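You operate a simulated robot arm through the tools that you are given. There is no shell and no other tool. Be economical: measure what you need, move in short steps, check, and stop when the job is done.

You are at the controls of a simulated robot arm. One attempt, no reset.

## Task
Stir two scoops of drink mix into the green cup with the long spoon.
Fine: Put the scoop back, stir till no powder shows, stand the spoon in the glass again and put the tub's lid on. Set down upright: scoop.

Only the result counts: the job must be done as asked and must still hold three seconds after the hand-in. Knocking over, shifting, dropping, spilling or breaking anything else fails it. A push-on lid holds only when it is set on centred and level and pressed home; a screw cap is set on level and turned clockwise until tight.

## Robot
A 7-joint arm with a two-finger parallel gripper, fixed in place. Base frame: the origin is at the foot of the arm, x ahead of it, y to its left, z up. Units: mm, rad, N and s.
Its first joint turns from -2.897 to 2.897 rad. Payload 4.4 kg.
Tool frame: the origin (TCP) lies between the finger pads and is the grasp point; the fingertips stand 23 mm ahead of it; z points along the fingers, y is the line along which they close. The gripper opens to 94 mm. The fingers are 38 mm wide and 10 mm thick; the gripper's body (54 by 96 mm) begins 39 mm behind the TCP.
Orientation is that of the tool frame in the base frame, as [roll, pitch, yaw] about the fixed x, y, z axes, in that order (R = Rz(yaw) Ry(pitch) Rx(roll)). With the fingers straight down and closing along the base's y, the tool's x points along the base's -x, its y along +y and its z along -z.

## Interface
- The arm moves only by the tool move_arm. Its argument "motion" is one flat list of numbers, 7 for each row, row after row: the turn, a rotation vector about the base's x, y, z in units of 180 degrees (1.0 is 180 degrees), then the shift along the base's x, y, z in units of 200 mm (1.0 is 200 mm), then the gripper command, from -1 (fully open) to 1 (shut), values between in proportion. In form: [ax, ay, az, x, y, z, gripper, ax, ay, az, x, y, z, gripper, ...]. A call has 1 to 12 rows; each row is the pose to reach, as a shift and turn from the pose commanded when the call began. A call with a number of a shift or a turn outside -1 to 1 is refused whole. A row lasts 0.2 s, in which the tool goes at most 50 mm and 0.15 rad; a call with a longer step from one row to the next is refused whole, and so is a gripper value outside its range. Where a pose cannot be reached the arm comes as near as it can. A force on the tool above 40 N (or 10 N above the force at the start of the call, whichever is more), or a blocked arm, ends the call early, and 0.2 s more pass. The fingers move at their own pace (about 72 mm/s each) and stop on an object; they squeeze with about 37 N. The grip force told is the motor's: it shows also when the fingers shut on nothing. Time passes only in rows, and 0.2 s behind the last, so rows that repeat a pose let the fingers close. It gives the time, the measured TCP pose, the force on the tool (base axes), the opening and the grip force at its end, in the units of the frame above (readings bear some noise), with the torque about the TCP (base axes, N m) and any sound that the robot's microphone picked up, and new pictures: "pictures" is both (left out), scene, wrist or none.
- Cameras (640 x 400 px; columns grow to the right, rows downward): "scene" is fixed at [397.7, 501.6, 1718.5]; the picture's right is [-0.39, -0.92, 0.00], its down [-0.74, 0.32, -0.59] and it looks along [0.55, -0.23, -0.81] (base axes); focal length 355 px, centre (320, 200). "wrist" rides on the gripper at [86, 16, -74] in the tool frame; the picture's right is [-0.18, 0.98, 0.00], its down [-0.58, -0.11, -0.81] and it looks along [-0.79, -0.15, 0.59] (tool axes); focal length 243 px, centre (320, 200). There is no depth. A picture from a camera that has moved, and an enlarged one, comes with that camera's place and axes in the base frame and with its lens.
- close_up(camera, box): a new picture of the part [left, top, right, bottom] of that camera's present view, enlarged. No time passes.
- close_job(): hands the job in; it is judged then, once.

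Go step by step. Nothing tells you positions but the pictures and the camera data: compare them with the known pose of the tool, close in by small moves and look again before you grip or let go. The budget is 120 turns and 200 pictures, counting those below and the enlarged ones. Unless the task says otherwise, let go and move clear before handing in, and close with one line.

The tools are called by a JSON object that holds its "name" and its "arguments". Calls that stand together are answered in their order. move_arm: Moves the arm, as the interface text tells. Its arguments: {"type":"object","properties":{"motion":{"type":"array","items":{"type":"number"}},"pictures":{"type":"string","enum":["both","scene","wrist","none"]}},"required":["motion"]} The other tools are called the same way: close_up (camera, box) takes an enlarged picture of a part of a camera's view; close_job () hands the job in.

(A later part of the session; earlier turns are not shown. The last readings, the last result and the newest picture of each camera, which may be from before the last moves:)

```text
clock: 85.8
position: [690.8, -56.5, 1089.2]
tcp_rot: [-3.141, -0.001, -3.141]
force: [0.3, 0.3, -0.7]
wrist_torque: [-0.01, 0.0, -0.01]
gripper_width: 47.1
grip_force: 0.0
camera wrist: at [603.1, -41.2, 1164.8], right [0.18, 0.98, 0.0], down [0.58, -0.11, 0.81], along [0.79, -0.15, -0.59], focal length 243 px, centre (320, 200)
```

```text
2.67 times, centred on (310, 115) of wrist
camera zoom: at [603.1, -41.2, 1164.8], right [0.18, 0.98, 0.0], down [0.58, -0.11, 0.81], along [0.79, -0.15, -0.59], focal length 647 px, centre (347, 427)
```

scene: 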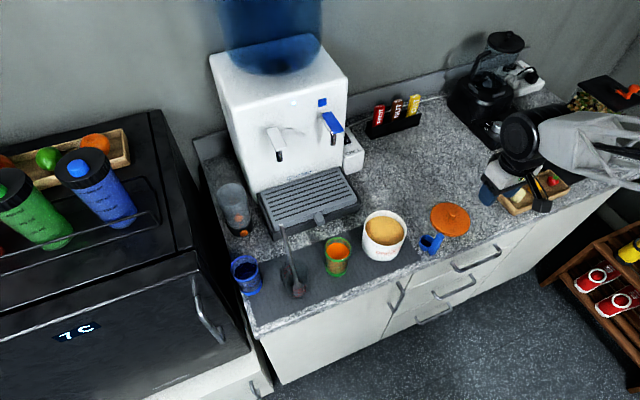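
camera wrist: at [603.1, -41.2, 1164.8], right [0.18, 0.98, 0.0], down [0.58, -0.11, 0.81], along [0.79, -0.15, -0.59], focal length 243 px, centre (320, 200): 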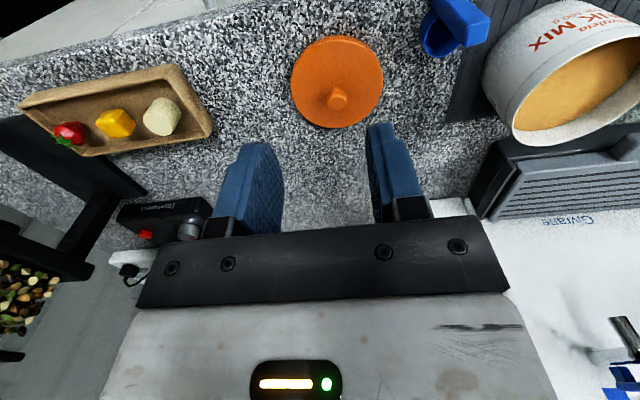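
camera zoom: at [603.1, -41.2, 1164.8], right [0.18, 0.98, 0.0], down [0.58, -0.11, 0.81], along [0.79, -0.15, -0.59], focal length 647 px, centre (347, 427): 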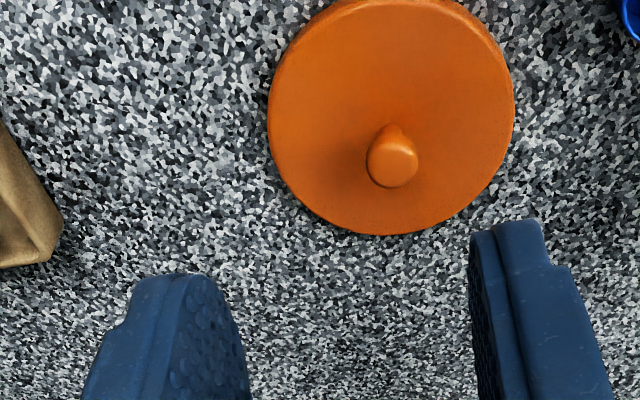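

The lid knob is at about (761,-50, top ~908). I'll move over it and check before gripping.

{"name": "move_arm", "arguments": {"motion": [0, 0, 0, 0.2, 0.015, -0.1, 0, 0, 0, 0, 0.35, 0.0325, -0.25, 0, 0, 0, 0, 0.35, 0.0325, -0.45, 0, 0, 0, 0, 0.35, 0.0325, -0.645, 0, 0, 0, 0, 0.35, 0.0325, -0.645, 0], "pictures": "wrist"}}

{"name": "close_up", "arguments": {"camera": "wrist", "box": [250, 40, 390, 190]}}

{"name": "close_up", "arguments": {"camera": "scene", "box": [410, 180, 490, 250]}}

```text
clock: 87.0
position: [757.8, -49.3, 959.9]
tcp_rot: [-3.141, -0.001, -3.141]
force: [-0.3, 0.0, 0.3]
wrist_torque: [-0.01, -0.03, 0.02]
gripper_width: 47.0
grip_force: 0.0
camera wrist: at [671.6, -33.3, 1034.6], right [0.18, 0.98, 0.0], down [0.58, -0.11, 0.81], along [0.79, -0.15, -0.59], focal length 243 px, centre (320, 200)
```

wrist: 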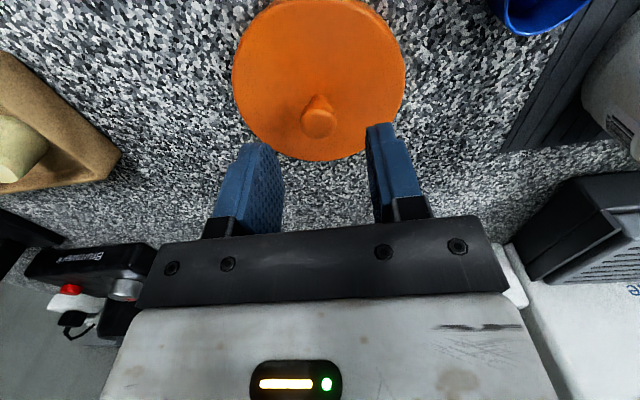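

```text
2.67 times, centred on (320, 115) of wrist
camera zoom: at [671.6, -33.3, 1034.6], right [0.18, 0.98, 0.0], down [0.58, -0.11, 0.81], along [0.79, -0.15, -0.59], focal length 647 px, centre (320, 427)
```

zoom: 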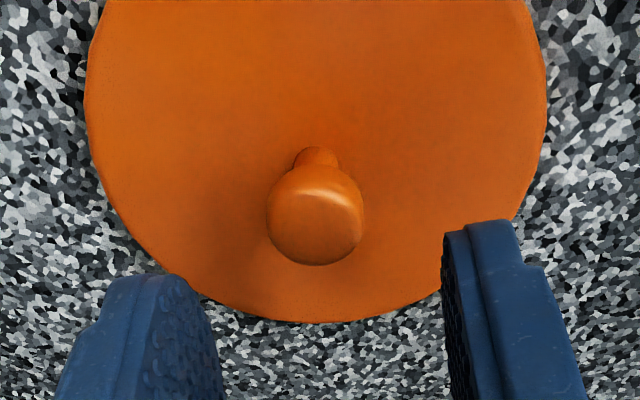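

```text
5.71 times, centred on (450, 215) of scene
camera zoom: at [397.7, 501.6, 1718.5], right [-0.39, -0.92, 0.0], down [-0.74, 0.32, -0.59], along [0.55, -0.23, -0.81], focal length 2026 px, centre (-423, 114)
```

zoom: 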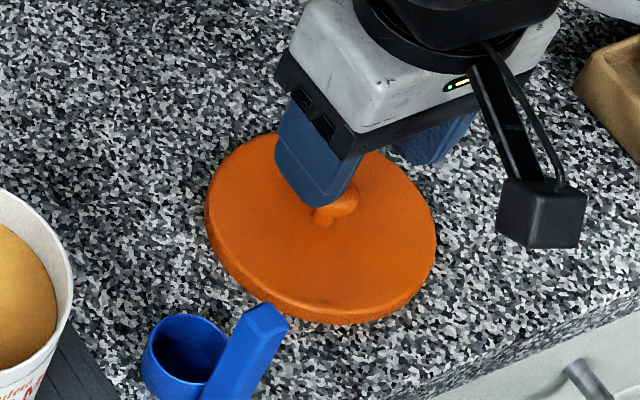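

The knob head is about 24 mm wide at (764,-51.5). I'll descend with the tips just above the lid face and grip it.

{"name": "move_arm", "arguments": {"motion": [0, 0, 0, 0.025, -0.01, -0.1, 0, 0, 0, 0, 0.025, -0.01, -0.2, 0, 0, 0, 0, 0.025, -0.01, -0.225, 0, 0, 0, 0, 0.025, -0.01, -0.225, 0], "pictures": "wrist"}}

{"name": "close_up", "arguments": {"camera": "wrist", "box": [230, 60, 410, 230]}}

{"name": "close_up", "arguments": {"camera": "scene", "box": [410, 180, 490, 250]}}

```text
clock: 88.0
position: [764.7, -51.4, 914.9]
tcp_rot: [-3.142, 0.0, -3.142]
force: [0.2, -0.5, -0.1]
wrist_torque: [-0.01, -0.03, 0.03]
gripper_width: 46.7
grip_force: 0.0
camera wrist: at [676.9, -35.6, 989.7], right [0.18, 0.98, 0.0], down [0.58, -0.11, 0.81], along [0.79, -0.15, -0.59], focal length 243 px, centre (320, 200)
```

wrist: 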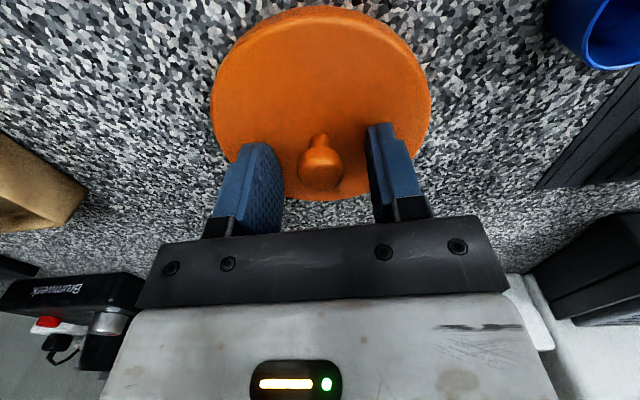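

```text
2.35 times, centred on (320, 145) of wrist
camera zoom: at [676.9, -35.6, 989.7], right [0.18, 0.98, 0.0], down [0.58, -0.11, 0.81], along [0.79, -0.15, -0.59], focal length 571 px, centre (320, 329)
```

zoom: 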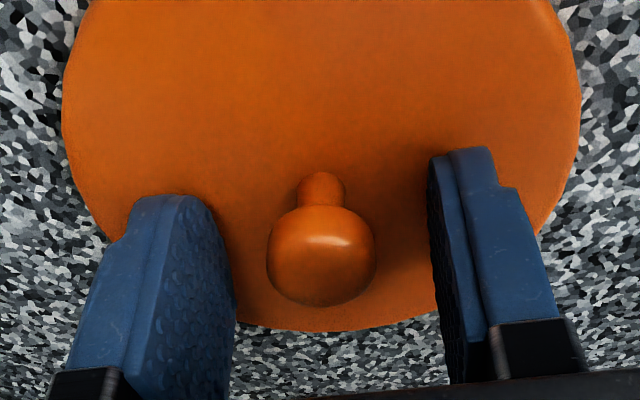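

```text
5.71 times, centred on (450, 215) of scene
camera zoom: at [397.7, 501.6, 1718.5], right [-0.39, -0.92, 0.0], down [-0.74, 0.32, -0.59], along [0.55, -0.23, -0.81], focal length 2026 px, centre (-423, 114)
```

zoom: 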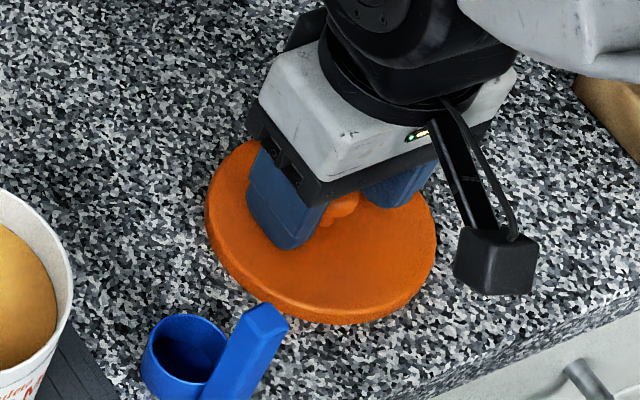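

Knob is centred between the fingers. Closing.

{"name": "move_arm", "arguments": {"motion": [0, 0, 0, 0, 0, 0, 0.5, 0, 0, 0, 0, 0, 0, 1, 0, 0, 0, 0, 0, 0, 1, 0, 0, 0, 0, 0, 0, 1], "pictures": "none"}}

{"name": "move_arm", "arguments": {"motion": [0, 0, 0, 0, 0, 0.1, 1, 0, 0, 0, 0, 0, 0.3, 1, 0, 0, 0, 0, 0, 0.5, 1, 0, 0, 0, 0, 0, 0.7, 1, 0, 0, 0, 0, 0, 0.7, 1], "pictures": "wrist"}}

{"name": "close_up", "arguments": {"camera": "scene", "box": [400, 160, 496, 240]}}

```text
clock: 89.0
position: [763.4, -50.3, 915.5]
tcp_rot: [-3.14, -0.002, 3.141]
force: [0.6, 0.9, -0.5]
wrist_torque: [0.0, 0.01, -0.03]
gripper_width: 19.8
grip_force: 37.1
```

```text
clock: 90.2
position: [764.2, -51.2, 1055.0]
tcp_rot: [3.141, -0.001, -3.142]
force: [-0.5, -0.5, -0.2]
wrist_torque: [0.02, -0.01, 0.03]
gripper_width: 19.7
grip_force: 37.1
camera wrist: at [677.6, -35.5, 1130.0], right [0.18, 0.98, 0.0], down [0.58, -0.11, 0.81], along [0.79, -0.15, -0.59], focal length 243 px, centre (320, 200)
```

wrist: 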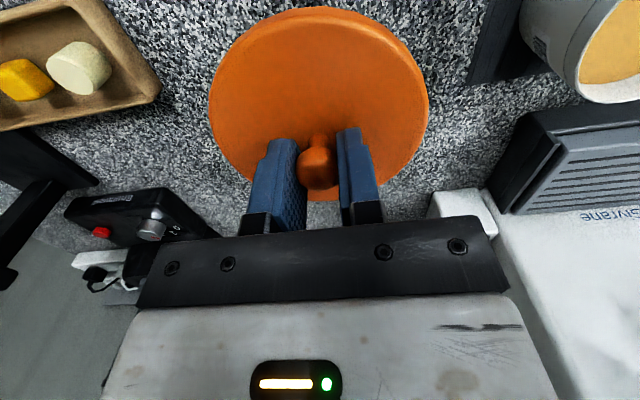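

```text
5.00 times, centred on (448, 200) of scene
camera zoom: at [397.7, 501.6, 1718.5], right [-0.39, -0.92, 0.0], down [-0.74, 0.32, -0.59], along [0.55, -0.23, -0.81], focal length 1773 px, centre (-320, 200)
```

zoom: 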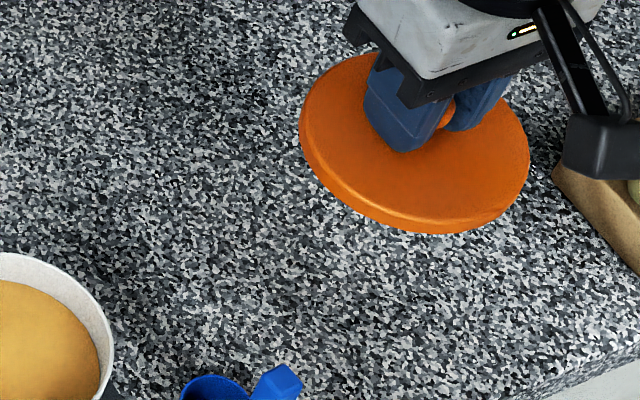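

The lid is held level. I'll carry it above the tub, centred at about (766,167).

{"name": "move_arm", "arguments": {"motion": [0, 0, 0, 0, 0.2, 0, 1, 0, 0, 0, 0, 0.42, 0, 1, 0, 0, 0, 0, 0.65, 0, 1, 0, 0, 0, 0, 0.85, 0, 1, 0, 0, 0, 0.01, 0.98, 0, 1, 0, 0, 0, 0.01, 0.98, 0, 1], "pictures": "none"}}

{"name": "move_arm", "arguments": {"motion": [0, 0, 0, 0, 0.1125, 0, 1, 0, 0, 0, 0, 0.1125, -0.1, 1, 0, 0, 0, 0, 0.1125, -0.1, 1], "pictures": "wrist"}}

{"name": "close_up", "arguments": {"camera": "scene", "box": [345, 185, 425, 265]}}

{"name": "close_up", "arguments": {"camera": "wrist", "box": [200, 0, 440, 210]}}

```text
clock: 91.6
position: [768.1, 146.9, 1056.2]
tcp_rot: [-3.141, 0.0, -3.141]
force: [0.8, -0.4, -0.1]
wrist_torque: [0.0, 0.01, 0.0]
gripper_width: 19.8
grip_force: 36.9
```

```text
clock: 92.4
position: [767.9, 168.7, 1035.9]
tcp_rot: [3.14, 0.0, 3.141]
force: [0.2, 0.4, 0.4]
wrist_torque: [0.0, -0.02, 0.0]
gripper_width: 19.6
grip_force: 37.0
camera wrist: at [681.6, 183.6, 1110.8], right [0.18, 0.98, 0.0], down [0.58, -0.11, 0.81], along [0.79, -0.15, -0.59], focal length 243 px, centre (320, 200)
```

wrist: 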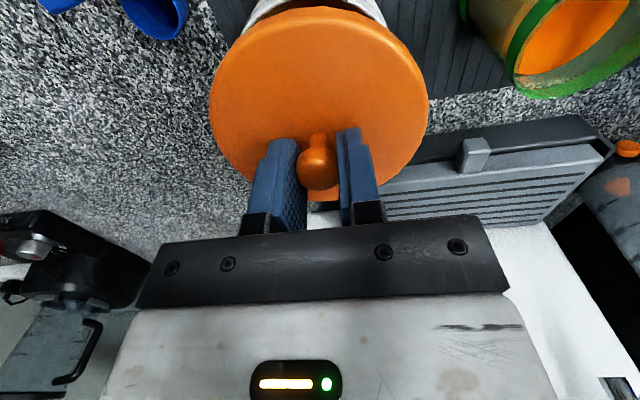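

```text
5.00 times, centred on (385, 225) of scene
camera zoom: at [397.7, 501.6, 1718.5], right [-0.39, -0.92, 0.0], down [-0.74, 0.32, -0.59], along [0.55, -0.23, -0.81], focal length 1773 px, centre (-5, 75)
```

zoom: 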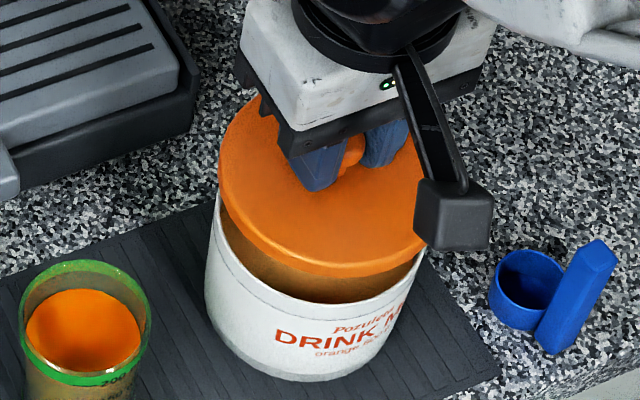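

```text
1.90 times, centred on (320, 105) of wrist
camera zoom: at [681.6, 183.6, 1110.8], right [0.18, 0.98, 0.0], down [0.58, -0.11, 0.81], along [0.79, -0.15, -0.59], focal length 462 px, centre (320, 381)
```

zoom: 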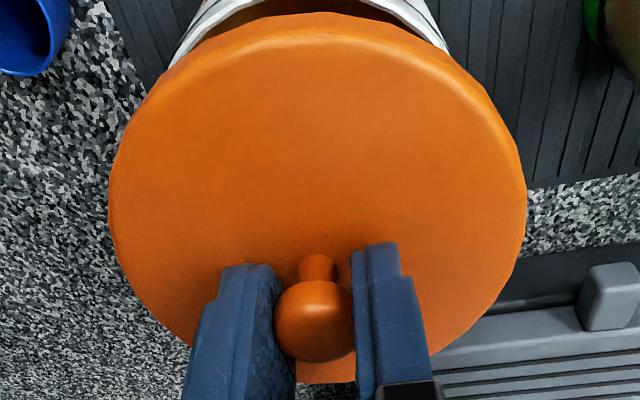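

The lid looks about 2–3 mm too far toward +y. I'll correct this and lower to just above the rim for a check.

{"name": "move_arm", "arguments": {"motion": [0, 0, 0, 0, -0.0125, -0.07, 1, 0, 0, 0, 0, -0.0125, -0.135, 1, 0, 0, 0, 0, -0.0125, -0.135, 1], "pictures": "wrist"}}

{"name": "close_up", "arguments": {"camera": "scene", "box": [345, 190, 425, 260]}}

{"name": "close_up", "arguments": {"camera": "wrist", "box": [200, 0, 440, 150]}}

```text
clock: 93.2
position: [769.3, 164.9, 1007.4]
tcp_rot: [-3.141, 0.0, -3.141]
force: [-0.6, 0.4, 0.0]
wrist_torque: [-0.01, -0.06, 0.03]
gripper_width: 19.6
grip_force: 36.5
camera wrist: at [682.0, 180.5, 1082.7], right [0.18, 0.98, 0.0], down [0.58, -0.11, 0.81], along [0.79, -0.15, -0.59], focal length 243 px, centre (320, 200)
```

wrist: 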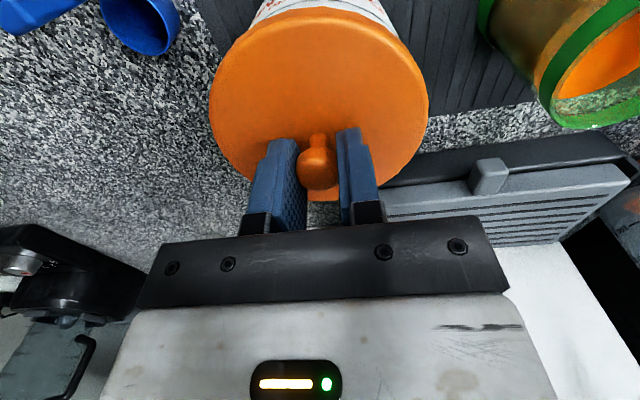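

```text
5.71 times, centred on (385, 225) of scene
camera zoom: at [397.7, 501.6, 1718.5], right [-0.39, -0.92, 0.0], down [-0.74, 0.32, -0.59], along [0.55, -0.23, -0.81], focal length 2026 px, centre (-51, 57)
```

zoom: 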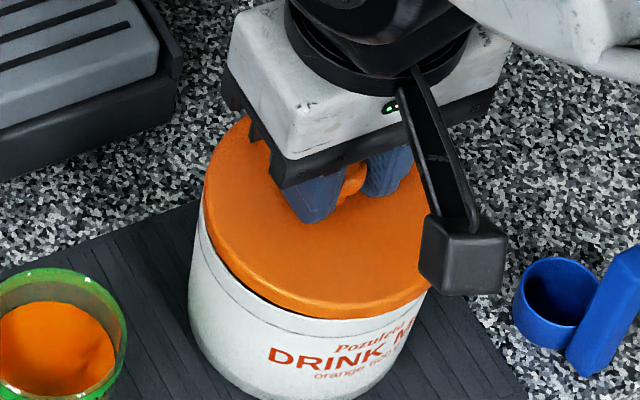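

```text
2.67 times, centred on (320, 75) of wrist
camera zoom: at [682.0, 180.5, 1082.7], right [0.18, 0.98, 0.0], down [0.58, -0.11, 0.81], along [0.79, -0.15, -0.59], focal length 647 px, centre (320, 533)
```

zoom: 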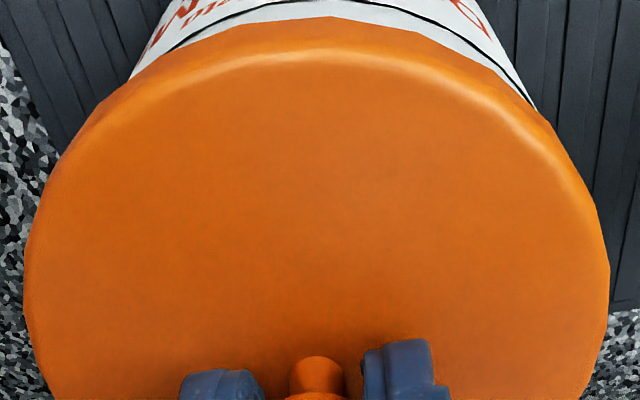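

{"name": "close_up", "arguments": {"camera": "scene", "box": [350, 215, 414, 255]}}

```text
10.00 times, centred on (382, 235) of scene
camera zoom: at [397.7, 501.6, 1718.5], right [-0.39, -0.92, 0.0], down [-0.74, 0.32, -0.59], along [0.55, -0.23, -0.81], focal length 3546 px, centre (-300, -150)
```

zoom: 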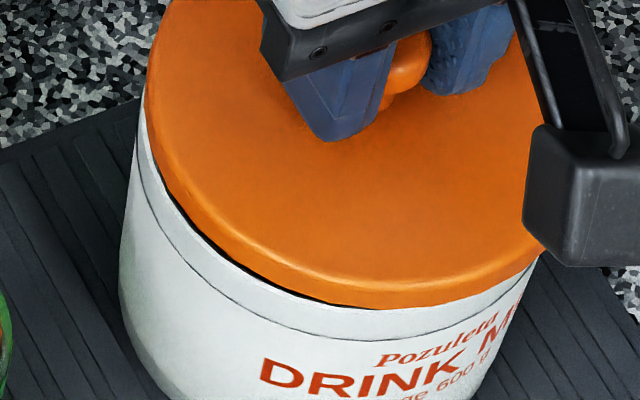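

A gap shows at the left front, so the lid is about 3 mm too far toward -y. I'll shift it back and look again.

{"name": "move_arm", "arguments": {"motion": [0, 0, 0, 0, 0.014, 0, 1, 0, 0, 0, 0, 0.014, 0, 1], "pictures": "none"}}

{"name": "close_up", "arguments": {"camera": "scene", "box": [350, 215, 414, 255]}}

{"name": "close_up", "arguments": {"camera": "wrist", "box": [200, 0, 440, 110]}}

```text
clock: 93.8
position: [769.2, 168.0, 1007.2]
tcp_rot: [-3.14, 0.002, 3.14]
force: [0.1, -0.4, -0.5]
wrist_torque: [0.04, 0.01, -0.06]
gripper_width: 19.7
grip_force: 36.7
```

```text
10.00 times, centred on (382, 235) of scene
camera zoom: at [397.7, 501.6, 1718.5], right [-0.39, -0.92, 0.0], down [-0.74, 0.32, -0.59], along [0.55, -0.23, -0.81], focal length 3546 px, centre (-300, -150)
```

zoom: 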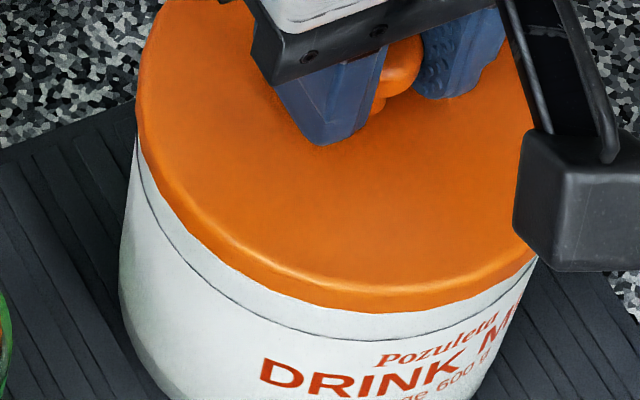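

```text
2.67 times, centred on (320, 55) of wrist
camera zoom: at [681.7, 183.1, 1083.0], right [0.18, 0.98, 0.0], down [0.58, -0.11, 0.81], along [0.79, -0.15, -0.59], focal length 647 px, centre (320, 587)
```

zoom: 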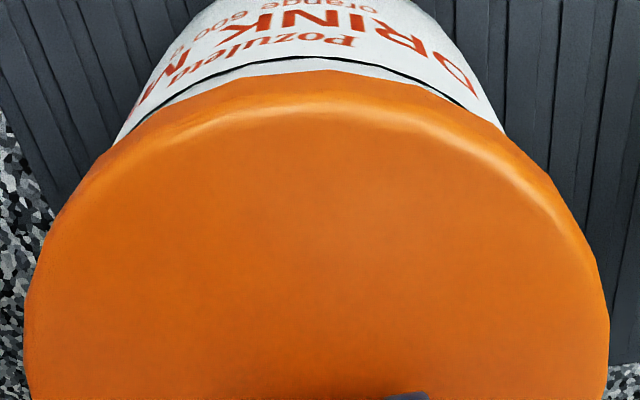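

It looks well centred now. I'll lower gently onto the rim, watching the force.

{"name": "move_arm", "arguments": {"motion": [0, 0, 0, 0, -0.003, -0.015, 1, 0, 0, 0, 0, -0.003, -0.03, 1, 0, 0, 0, 0, -0.003, -0.03, 1], "pictures": "none"}}

{"name": "close_up", "arguments": {"camera": "scene", "box": [350, 215, 414, 255]}}

```text
clock: 94.6
position: [768.7, 167.3, 1002.0]
tcp_rot: [3.141, 0.0, -3.141]
force: [-0.9, -0.5, -0.7]
wrist_torque: [-0.01, 0.0, 0.0]
gripper_width: 19.9
grip_force: 37.1
```

```text
10.00 times, centred on (382, 235) of scene
camera zoom: at [397.7, 501.6, 1718.5], right [-0.39, -0.92, 0.0], down [-0.74, 0.32, -0.59], along [0.55, -0.23, -0.81], focal length 3546 px, centre (-300, -150)
```

zoom: 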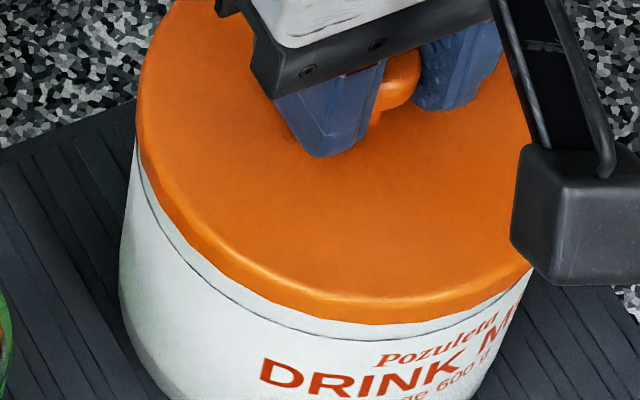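

{"name": "move_arm", "arguments": {"motion": [0, 0, 0, 0, 0, -0.01, 1, 0, 0, 0, 0, 0, -0.02, 1, 0, 0, 0, 0, 0, -0.02, 1], "pictures": "none"}}

{"name": "move_arm", "arguments": {"motion": [0, 0, 0, 0, 0, -0.01, 1, 0, 0, 0, 0, 0, -0.01, 1], "pictures": "none"}}

{"name": "close_up", "arguments": {"camera": "scene", "box": [350, 215, 414, 255]}}

```text
clock: 95.4
position: [770.2, 167.5, 999.1]
tcp_rot: [-3.141, 0.002, 3.141]
force: [-3.5, -2.8, 22.7]
wrist_torque: [-0.01, 0.35, -0.01]
gripper_width: 19.9
grip_force: 36.8
```

```text
clock: 95.8
position: [769.8, 166.7, 999.7]
tcp_rot: [3.141, 0.005, -3.141]
force: [1.4, 0.4, 4.9]
wrist_torque: [-0.01, 0.1, 0.01]
gripper_width: 19.9
grip_force: 37.6
stopped in row 1: the force on the tool passed its limit at 45 N (the readings are from after the stop); the commanded pose is now the measured one
```

```text
10.00 times, centred on (382, 235) of scene
camera zoom: at [397.7, 501.6, 1718.5], right [-0.39, -0.92, 0.0], down [-0.74, 0.32, -0.59], along [0.55, -0.23, -0.81], focal length 3546 px, centre (-300, -150)
```

zoom: 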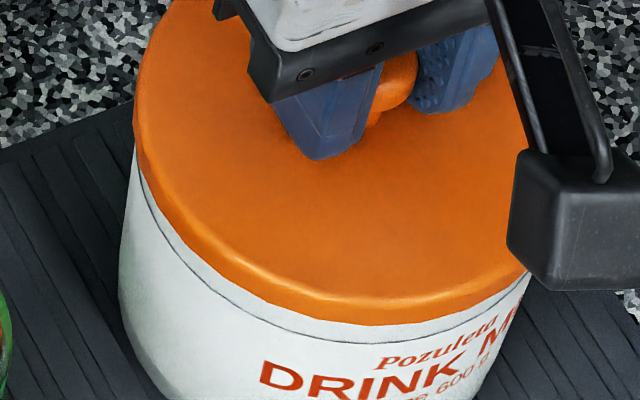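

Contact at the rim with a sideways push toward -x/-y, so the lid is a little too far +x. I'll raise 3 mm, shift by (-3,-1) and press again.

{"name": "move_arm", "arguments": {"motion": [0, 0, 0, 0, 0, 0.015, 1, 0, 0, 0, -0.015, -0.005, 0.015, 1, 0, 0, 0, -0.015, -0.005, 0.015, 1], "pictures": "none"}}

{"name": "move_arm", "arguments": {"motion": [0, 0, 0, 0, 0, -0.01, 1, 0, 0, 0, 0, 0, -0.02, 1, 0, 0, 0, 0, 0, -0.02, 1], "pictures": "none"}}

{"name": "close_up", "arguments": {"camera": "scene", "box": [350, 215, 414, 255]}}

```text
clock: 96.6
position: [766.0, 166.2, 1001.6]
tcp_rot: [3.141, 0.002, 3.14]
force: [-0.6, -0.9, 0.4]
wrist_torque: [-0.02, 0.01, 0.0]
gripper_width: 19.9
grip_force: 37.2
```

```text
clock: 97.4
position: [766.7, 165.3, 999.2]
tcp_rot: [3.138, 0.007, 3.141]
force: [-5.3, 3.7, 20.4]
wrist_torque: [0.05, 0.17, -0.01]
gripper_width: 19.6
grip_force: 37.0
```

```text
10.00 times, centred on (382, 235) of scene
camera zoom: at [397.7, 501.6, 1718.5], right [-0.39, -0.92, 0.0], down [-0.74, 0.32, -0.59], along [0.55, -0.23, -0.81], focal length 3546 px, centre (-300, -150)
```

zoom: 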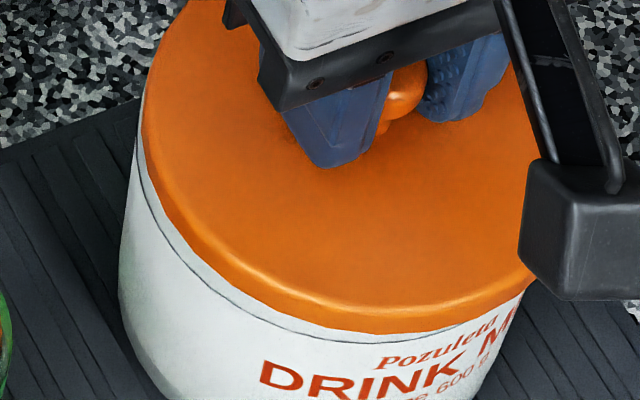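

Still on the rim. The side force now points to (-x,+y), so I'll adjust by (-1.5,+1.5) and press again.

{"name": "move_arm", "arguments": {"motion": [0, 0, 0, 0, 0, 0.015, 1, 0, 0, 0, -0.0075, 0.0075, 0.015, 1, 0, 0, 0, -0.0075, 0.0075, 0.005, 1, 0, 0, 0, -0.0075, 0.0075, -0.005, 1, 0, 0, 0, -0.0075, 0.0075, -0.01, 1, 0, 0, 0, -0.0075, 0.0075, -0.01, 1], "pictures": "none"}}

{"name": "close_up", "arguments": {"camera": "scene", "box": [345, 200, 425, 250]}}

```text
clock: 98.5
position: [765.7, 166.9, 998.9]
tcp_rot: [3.141, 0.008, -3.142]
force: [1.5, 0.2, 3.4]
wrist_torque: [0.02, 0.07, -0.01]
gripper_width: 19.6
grip_force: 36.6
stopped in row 5: the force on the tool passed its limit at 42 N (the readings are from after the stop); the commanded pose is now the measured one
```

```text
8.00 times, centred on (385, 225) of scene
camera zoom: at [397.7, 501.6, 1718.5], right [-0.39, -0.92, 0.0], down [-0.74, 0.32, -0.59], along [0.55, -0.23, -0.81], focal length 2837 px, centre (-200, 0)
```

zoom: 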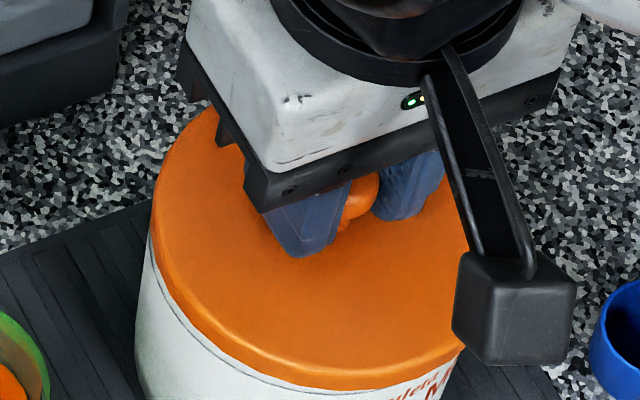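

It still sits on the rim. I'll let go of the lid (it rests flat) and rise to see how it sits.

{"name": "move_arm", "arguments": {"motion": [0, 0, 0, 0, 0, 0, 0.5, 0, 0, 0, 0, 0, 0, 0, 0, 0, 0, 0, 0, 0, 0, 0, 0, 0, 0, 0, 0.2, 0, 0, 0, 0, 0, 0, 0.4, 0, 0, 0, 0, -0.2, 0, 0.5, 0, 0, 0, 0, -0.4, 0, 0.5, 0, 0, 0, 0, -0.4, 0, 0.5, 0], "pictures": "wrist"}}

{"name": "close_up", "arguments": {"camera": "scene", "box": [345, 200, 425, 270]}}

{"name": "close_up", "arguments": {"camera": "wrist", "box": [240, 40, 400, 190]}}

```text
clock: 100.3
position: [685.2, 167.2, 1099.8]
tcp_rot: [3.14, 0.006, -3.141]
force: [-0.1, 0.5, 0.4]
wrist_torque: [-0.01, -0.02, -0.01]
gripper_width: 47.1
grip_force: 0.0
heard: snap
camera wrist: at [598.1, 181.3, 1173.9], right [0.18, 0.98, 0.0], down [0.58, -0.11, 0.81], along [0.8, -0.15, -0.59], focal length 243 px, centre (320, 200)
```

wrist: 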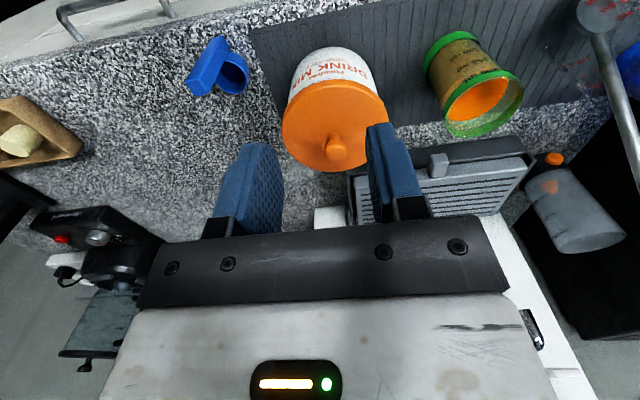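

```text
5.71 times, centred on (385, 235) of scene
camera zoom: at [397.7, 501.6, 1718.5], right [-0.39, -0.92, 0.0], down [-0.74, 0.32, -0.59], along [0.55, -0.23, -0.81], focal length 2026 px, centre (-51, 0)
```

zoom: 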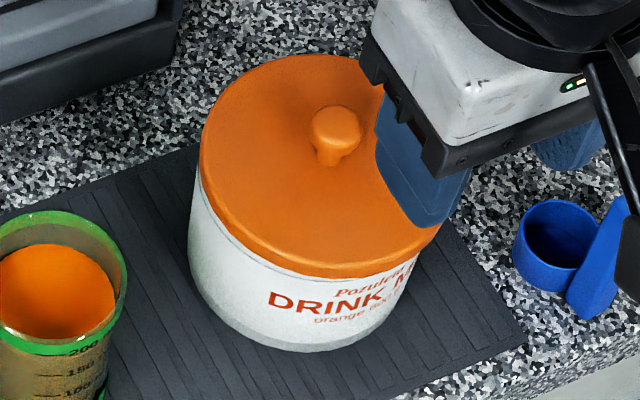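

```text
2.67 times, centred on (320, 115) of wrist
camera zoom: at [598.1, 181.3, 1173.9], right [0.18, 0.98, 0.0], down [0.58, -0.11, 0.81], along [0.8, -0.15, -0.59], focal length 647 px, centre (320, 427)
```

zoom: 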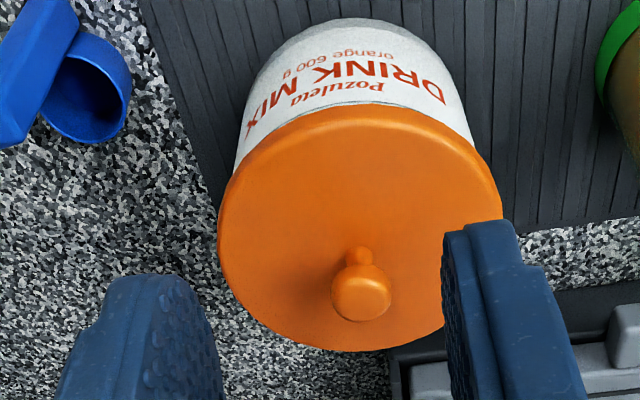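

I heard a snap, so the lid seems to have gone on. I'll check its edge all round.

{"name": "close_up", "arguments": {"camera": "scene", "box": [352, 215, 416, 255]}}

{"name": "close_up", "arguments": {"camera": "wrist", "box": [280, 50, 400, 120]}}

```text
10.00 times, centred on (384, 235) of scene
camera zoom: at [397.7, 501.6, 1718.5], right [-0.39, -0.92, 0.0], down [-0.74, 0.32, -0.59], along [0.55, -0.23, -0.81], focal length 3546 px, centre (-320, -150)
```

zoom: 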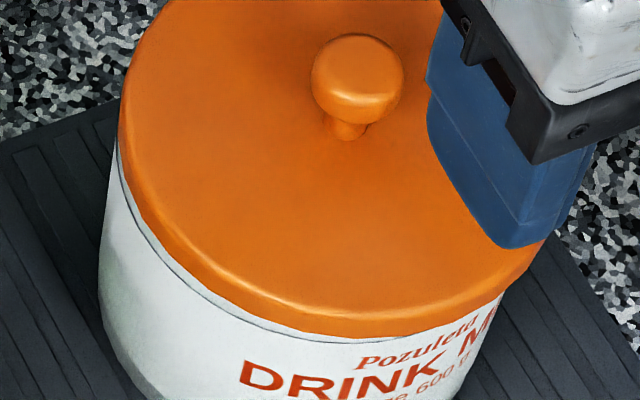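

```text
5.33 times, centred on (340, 85) of wrist
camera zoom: at [598.1, 181.3, 1173.9], right [0.18, 0.98, 0.0], down [0.58, -0.11, 0.81], along [0.8, -0.15, -0.59], focal length 1294 px, centre (213, 813)
```

zoom: 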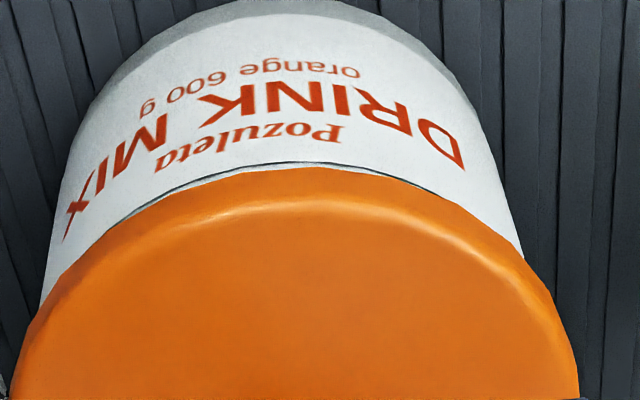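

The edge looks level and close to the shoulder. I'll press down on the knob with closed fingers to make sure it's home.

{"name": "move_arm", "arguments": {"motion": [0, 0, 0, 0, 0, 0, 1, 0, 0, 0, 0.2, 0, 0, 1, 0, 0, 0, 0.405, 0, 0, 1, 0, 0, 0, 0.405, 0, -0.2, 1, 0, 0, 0, 0.405, 0, -0.38, 1, 0, 0, 0, 0.405, 0, -0.38, 1], "pictures": "wrist"}}

{"name": "close_up", "arguments": {"camera": "scene", "box": [352, 200, 416, 255]}}

```text
clock: 101.7
position: [766.4, 165.9, 1024.3]
tcp_rot: [3.139, 0.009, -3.141]
force: [-5.5, -3.3, 18.0]
wrist_torque: [-0.04, 0.2, 0.0]
gripper_width: 0.0
grip_force: 36.9
camera wrist: at [679.2, 182.2, 1097.9], right [0.18, 0.98, 0.0], down [0.57, -0.11, 0.81], along [0.8, -0.15, -0.58], focal length 243 px, centre (320, 200)
```

wrist: 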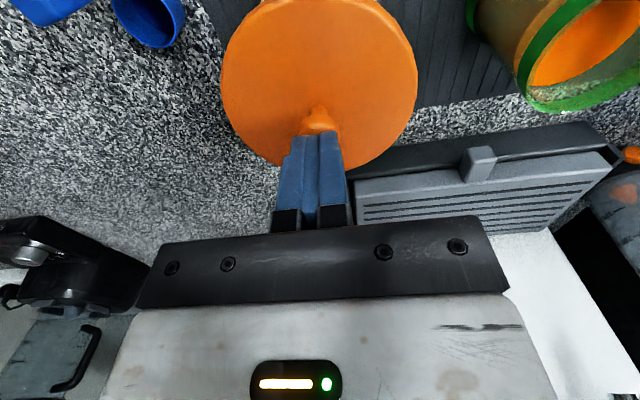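

```text
7.27 times, centred on (384, 228) of scene
camera zoom: at [397.7, 501.6, 1718.5], right [-0.39, -0.92, 0.0], down [-0.74, 0.32, -0.59], along [0.55, -0.23, -0.81], focal length 2579 px, centre (-146, 0)
```

zoom: 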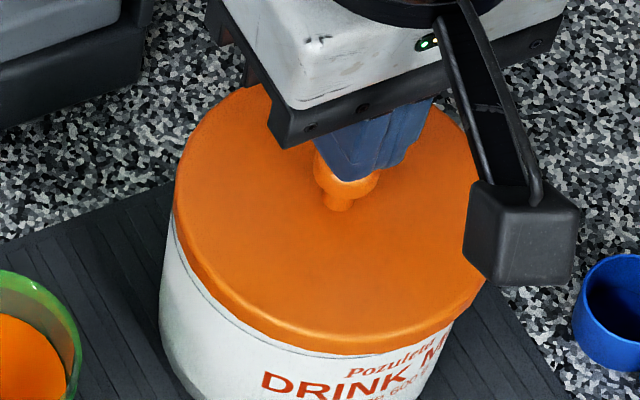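

{"name": "move_arm", "arguments": {"motion": [0, 0, 0, 0, 0, -0.005, 1, 0, 0, 0, 0, 0, -0.01, 1, 0, 0, 0, 0, 0, -0.015, 1, 0, 0, 0, 0, 0, -0.015, 1], "pictures": "none"}}

{"name": "close_up", "arguments": {"camera": "scene", "box": [352, 215, 416, 255]}}

```text
clock: 102.5
position: [768.1, 168.0, 1024.4]
tcp_rot: [3.14, 0.013, -3.141]
force: [0.8, -0.4, 4.2]
wrist_torque: [-0.02, 0.03, 0.01]
gripper_width: 0.0
grip_force: 37.5
stopped in row 3: the force on the tool passed its limit at 42 N (the readings are from after the stop); the commanded pose is now the measured one
```

```text
10.00 times, centred on (384, 235) of scene
camera zoom: at [397.7, 501.6, 1718.5], right [-0.39, -0.92, 0.0], down [-0.74, 0.32, -0.59], along [0.55, -0.23, -0.81], focal length 3546 px, centre (-320, -150)
```

zoom: 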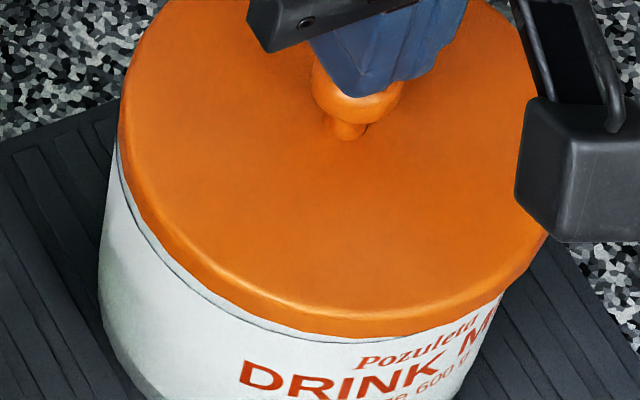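

No movement at 42 N, so it's firm. To be sure it has latched, I'll regrip the knob and do a gentle 1 mm pull test.

{"name": "move_arm", "arguments": {"motion": [0, 0.0041, 0, 0, 0, 0.1, 1, 0, 0.0041, 0, -0.005, -0.003, 0.15, 0, 0, 0.0041, 0, -0.005, -0.003, 0.15, 0, 0, 0.0041, 0, -0.005, -0.003, 0.15, 0, 0, 0.0041, 0, -0.005, -0.003, 0, 0, 0, 0.0041, 0, -0.005, -0.003, -0.12, 0, 0, 0.0041, 0, -0.005, -0.003, -0.12, 0, 0, 0.0041, 0, -0.005, -0.003, -0.12, 0.6, 0, 0.0041, 0, -0.005, -0.003, -0.12, 1, 0, 0.0041, 0, -0.005, -0.003, -0.12, 1], "pictures": "none"}}

{"name": "move_arm", "arguments": {"motion": [0, 0, 0, 0, 0, 0.005, 1, 0, 0, 0, 0, 0, 0.005, 1], "pictures": "none"}}

```text
clock: 104.7
position: [766.7, 165.3, 999.0]
tcp_rot: [3.138, -0.004, -3.141]
force: [0.6, -0.3, 0.3]
wrist_torque: [-0.02, -0.04, 0.0]
gripper_width: 19.8
grip_force: 37.2
heard: snap
```

```text
clock: 105.3
position: [766.6, 166.9, 999.7]
tcp_rot: [3.14, -0.004, -3.141]
force: [-0.4, -0.6, 0.2]
wrist_torque: [0.03, -0.01, -0.01]
gripper_width: 20.0
grip_force: 36.9
```

{"name": "move_arm", "arguments": {"motion": [0, 0, 0, 0, 0, 0.0075, 1, 0, 0, 0, 0, 0, 0.0075, 1], "pictures": "none"}}

{"name": "close_up", "arguments": {"camera": "scene", "box": [352, 215, 416, 255]}}

```text
clock: 105.9
position: [766.9, 166.7, 999.8]
tcp_rot: [-3.142, -0.005, -3.141]
force: [-0.3, 0.1, 0.6]
wrist_torque: [0.0, -0.01, -0.01]
gripper_width: 19.7
grip_force: 37.1
```

```text
10.00 times, centred on (384, 235) of scene
camera zoom: at [397.7, 501.6, 1718.5], right [-0.39, -0.92, 0.0], down [-0.74, 0.32, -0.59], along [0.55, -0.23, -0.81], focal length 3546 px, centre (-320, -150)
```

zoom: 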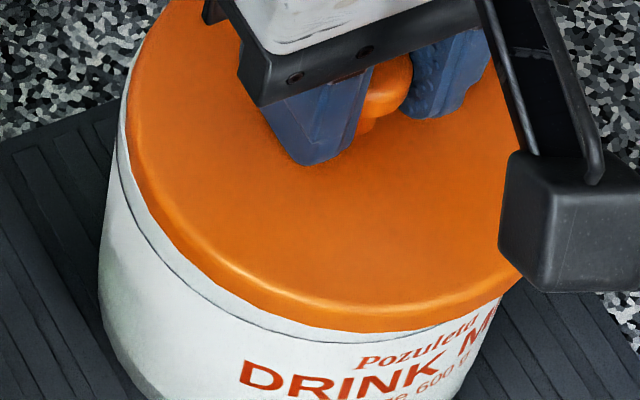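

{"name": "move_arm", "arguments": {"motion": [0, 0, 0, 0, 0, 0.01, 1, 0, 0, 0, 0, 0, 0.01, 1], "pictures": "none"}}

{"name": "close_up", "arguments": {"camera": "scene", "box": [352, 215, 416, 255]}}

```text
clock: 106.5
position: [767.4, 166.7, 1003.0]
tcp_rot: [3.141, -0.004, -3.141]
force: [-0.3, -0.4, -0.8]
wrist_torque: [-0.02, -0.01, -0.01]
gripper_width: 19.7
grip_force: 37.2
```

```text
10.00 times, centred on (384, 235) of scene
camera zoom: at [397.7, 501.6, 1718.5], right [-0.39, -0.92, 0.0], down [-0.74, 0.32, -0.59], along [0.55, -0.23, -0.81], focal length 3546 px, centre (-320, -150)
```

zoom: 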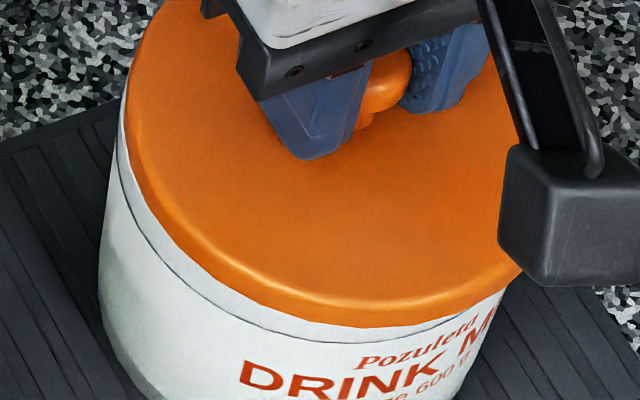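

The lid lifts freely, so it isn't latched. I'll shift it +2.5 mm in y, back to where it sat centred, and press again.

{"name": "move_arm", "arguments": {"motion": [0, 0, 0, 0, 0.0125, 0, 1, 0, 0, 0, 0, 0.0125, 0, 1], "pictures": "none"}}

{"name": "close_up", "arguments": {"camera": "scene", "box": [352, 215, 416, 255]}}

{"name": "move_arm", "arguments": {"motion": [0, 0, 0, 0, 0, -0.01, 1, 0, 0, 0, 0, 0, -0.02, 1, 0, 0, 0, 0, 0, -0.025, 1, 0, 0, 0, 0, 0, -0.03, 1, 0, 0, 0, 0, 0, -0.035, 1, 0, 0, 0, 0, 0, -0.04, 1], "pictures": "none"}}

{"name": "close_up", "arguments": {"camera": "scene", "box": [352, 215, 416, 255]}}

```text
clock: 107.1
position: [765.7, 169.2, 1003.7]
tcp_rot: [3.139, -0.003, 3.141]
force: [1.0, 0.9, -0.9]
wrist_torque: [0.02, -0.01, 0.01]
gripper_width: 19.6
grip_force: 36.7
```

```text
10.00 times, centred on (384, 235) of scene
camera zoom: at [397.7, 501.6, 1718.5], right [-0.39, -0.92, 0.0], down [-0.74, 0.32, -0.59], along [0.55, -0.23, -0.81], focal length 3546 px, centre (-320, -150)
```

zoom: 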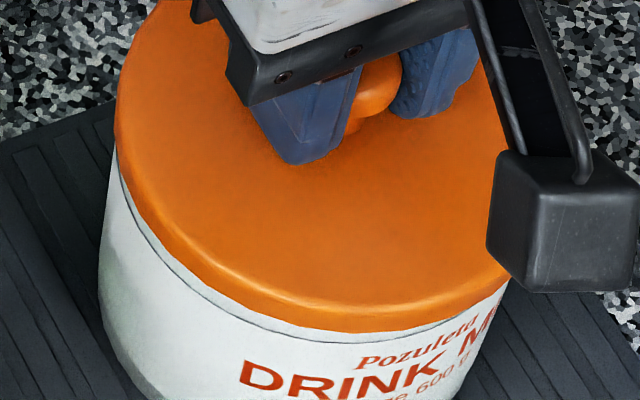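

```text
clock: 108.5
position: [765.0, 169.5, 998.0]
tcp_rot: [3.137, 0.001, 3.141]
force: [-10.2, -1.0, 32.3]
wrist_torque: [-0.03, 0.35, 0.01]
gripper_width: 19.8
grip_force: 36.5
```

```text
10.00 times, centred on (384, 235) of scene
camera zoom: at [397.7, 501.6, 1718.5], right [-0.39, -0.92, 0.0], down [-0.74, 0.32, -0.59], along [0.55, -0.23, -0.81], focal length 3546 px, centre (-320, -150)
```

zoom: 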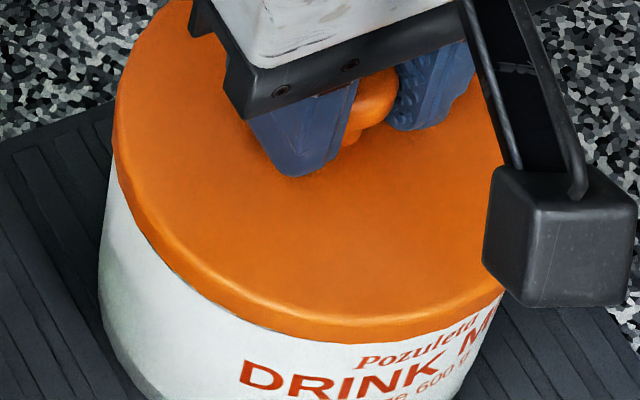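

The lid now covers the shoulder line. I'll press a bit more, then relax.

{"name": "move_arm", "arguments": {"motion": [0, 0, 0, 0, 0, -0.005, 1, 0, 0, 0, 0, 0, -0.01, 1, 0, 0, 0, 0, 0, -0.015, 1], "pictures": "none"}}

{"name": "move_arm", "arguments": {"motion": [0, 0, 0, 0, 0, 0, 1, 0, 0, 0, 0, 0, 0, 1], "pictures": "none"}}

{"name": "close_up", "arguments": {"camera": "scene", "box": [352, 215, 416, 255]}}

```text
clock: 108.8
position: [766.6, 170.0, 998.0]
tcp_rot: [3.14, 0.003, -3.141]
force: [2.4, 0.6, 4.2]
wrist_torque: [-0.07, -0.09, 0.03]
gripper_width: 19.9
grip_force: 37.3
stopped in row 1: the force on the tool passed its limit at 49 N (the readings are from after the stop); the commanded pose is now the measured one
```

```text
clock: 109.5
position: [767.3, 168.9, 997.9]
tcp_rot: [3.138, 0.001, -3.14]
force: [2.7, 0.6, 7.8]
wrist_torque: [-0.1, -0.15, -0.01]
gripper_width: 19.5
grip_force: 37.2
```

```text
10.00 times, centred on (384, 235) of scene
camera zoom: at [397.7, 501.6, 1718.5], right [-0.39, -0.92, 0.0], down [-0.74, 0.32, -0.59], along [0.55, -0.23, -0.81], focal length 3546 px, centre (-320, -150)
```

zoom: 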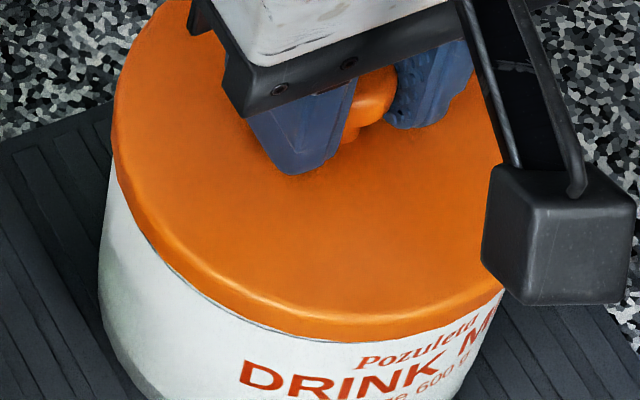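

No snap this time while gripped. The first snap came on release, so I'll open the fingers here, rise clear and listen.

{"name": "move_arm", "arguments": {"motion": [0, 0, 0, 0, 0, 0, 0.5, 0, 0, 0, 0, 0, 0, 0, 0, 0, 0, 0, 0, 0, 0], "pictures": "none"}}

{"name": "move_arm", "arguments": {"motion": [0, 0, 0, 0, 0, 0.2, 0, 0, 0, 0, 0, 0, 0.4, 0, 0, 0, 0, -0.2, 0, 0.5, 0, 0, 0, 0, -0.4, 0, 0.5, 0, 0, 0, 0, -0.4, 0, 0.5, 0], "pictures": "wrist"}}

{"name": "close_up", "arguments": {"camera": "scene", "box": [352, 215, 416, 255]}}

{"name": "close_up", "arguments": {"camera": "wrist", "box": [280, 50, 400, 120]}}

```text
clock: 110.2
position: [767.3, 168.9, 997.9]
tcp_rot: [3.137, 0.002, -3.14]
force: [0.5, 4.4, 14.5]
wrist_torque: [-0.05, 0.0, 0.02]
gripper_width: 45.1
grip_force: 0.0
```

```text
clock: 111.5
position: [686.7, 168.7, 1097.8]
tcp_rot: [3.139, 0.0, 3.141]
force: [0.2, 0.3, 0.1]
wrist_torque: [0.03, 0.01, -0.02]
gripper_width: 47.2
grip_force: 0.1
camera wrist: at [599.5, 184.1, 1171.9], right [0.18, 0.98, 0.0], down [0.58, -0.11, 0.81], along [0.79, -0.15, -0.59], focal length 243 px, centre (320, 200)
```

wrist: 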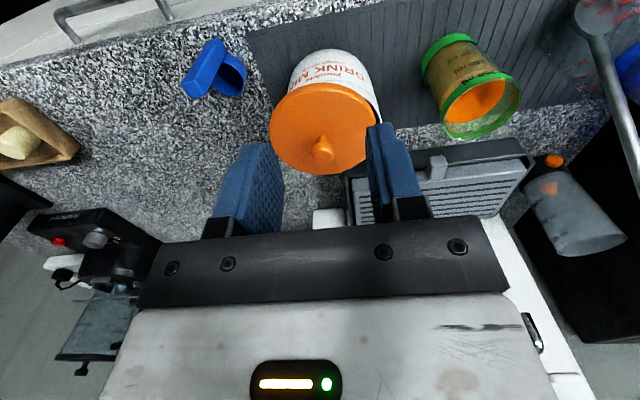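

```text
10.00 times, centred on (384, 235) of scene
camera zoom: at [397.7, 501.6, 1718.5], right [-0.39, -0.92, 0.0], down [-0.74, 0.32, -0.59], along [0.55, -0.23, -0.81], focal length 3546 px, centre (-320, -150)
```

zoom: 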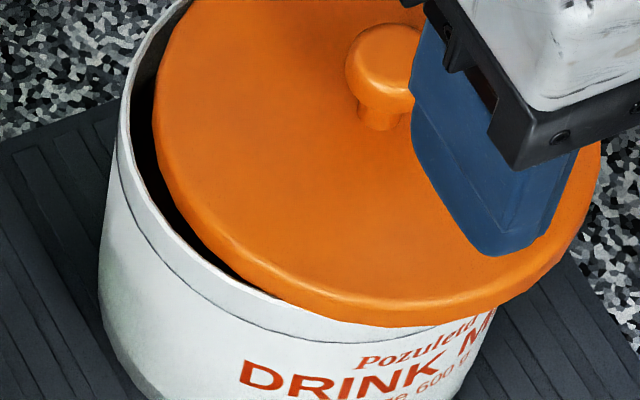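

```text
5.33 times, centred on (340, 85) of wrist
camera zoom: at [599.5, 184.1, 1171.9], right [0.18, 0.98, 0.0], down [0.58, -0.11, 0.81], along [0.79, -0.15, -0.59], focal length 1294 px, centre (213, 813)
```

zoom: 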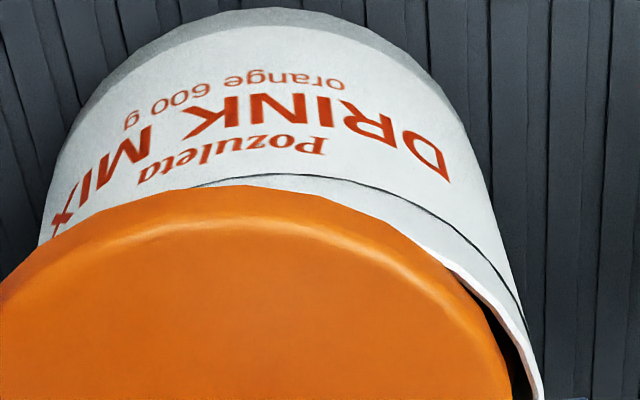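

The opening fingertips were pressing on the lid and dragged it off toward -y. I'll regrip the knob a bit higher so the tips stay clear of the lid, hovering first to align.

{"name": "move_arm", "arguments": {"motion": [0, 0, 0, 0.2, -0.025, 0, 0, 0, 0, 0, 0.38, -0.055, 0, 0, 0, 0, 0, 0.38, -0.055, -0.2, 0, 0, 0, 0, 0.38, -0.055, -0.27, 0, 0, 0, 0, 0.38, -0.055, -0.27, 0], "pictures": "wrist"}}

{"name": "close_up", "arguments": {"camera": "scene", "box": [345, 200, 425, 260]}}

{"name": "close_up", "arguments": {"camera": "wrist", "box": [220, 20, 420, 190]}}

```text
clock: 112.7
position: [764.0, 158.8, 1045.2]
tcp_rot: [3.138, 0.002, 3.141]
force: [0.4, -0.1, 0.2]
wrist_torque: [0.01, 0.02, -0.02]
gripper_width: 46.8
grip_force: 0.0
camera wrist: at [677.8, 173.6, 1119.5], right [0.18, 0.98, 0.0], down [0.58, -0.11, 0.81], along [0.79, -0.15, -0.59], focal length 243 px, centre (320, 200)
```

wrist: 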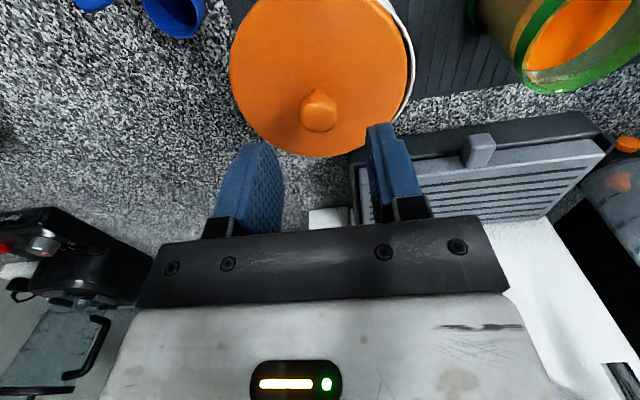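

```text
6.67 times, centred on (385, 230) of scene
camera zoom: at [397.7, 501.6, 1718.5], right [-0.39, -0.92, 0.0], down [-0.74, 0.32, -0.59], along [0.55, -0.23, -0.81], focal length 2364 px, centre (-113, 0)
```

zoom: 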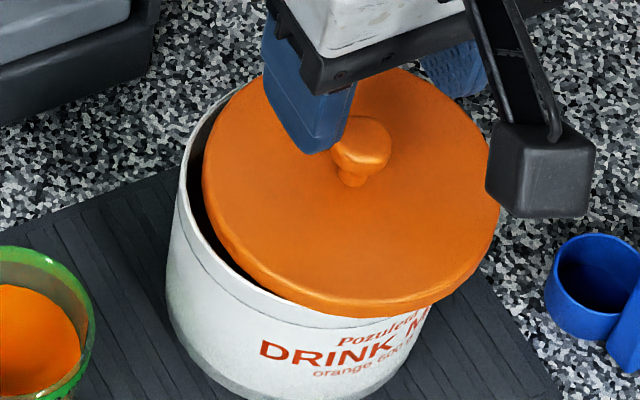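

```text
2.35 times, centred on (320, 105) of wrist
camera zoom: at [677.8, 173.6, 1119.5], right [0.18, 0.98, 0.0], down [0.58, -0.11, 0.81], along [0.79, -0.15, -0.59], focal length 571 px, centre (320, 424)
```

zoom: 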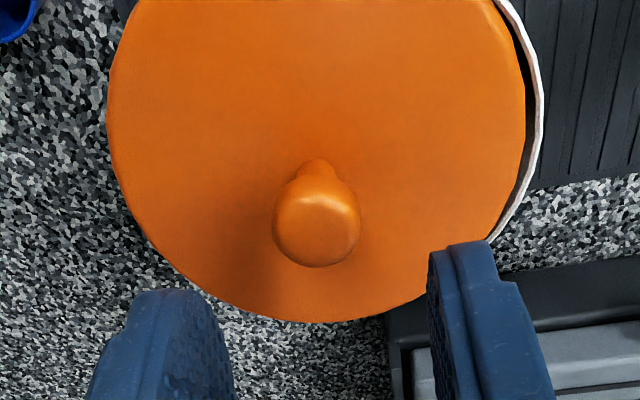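

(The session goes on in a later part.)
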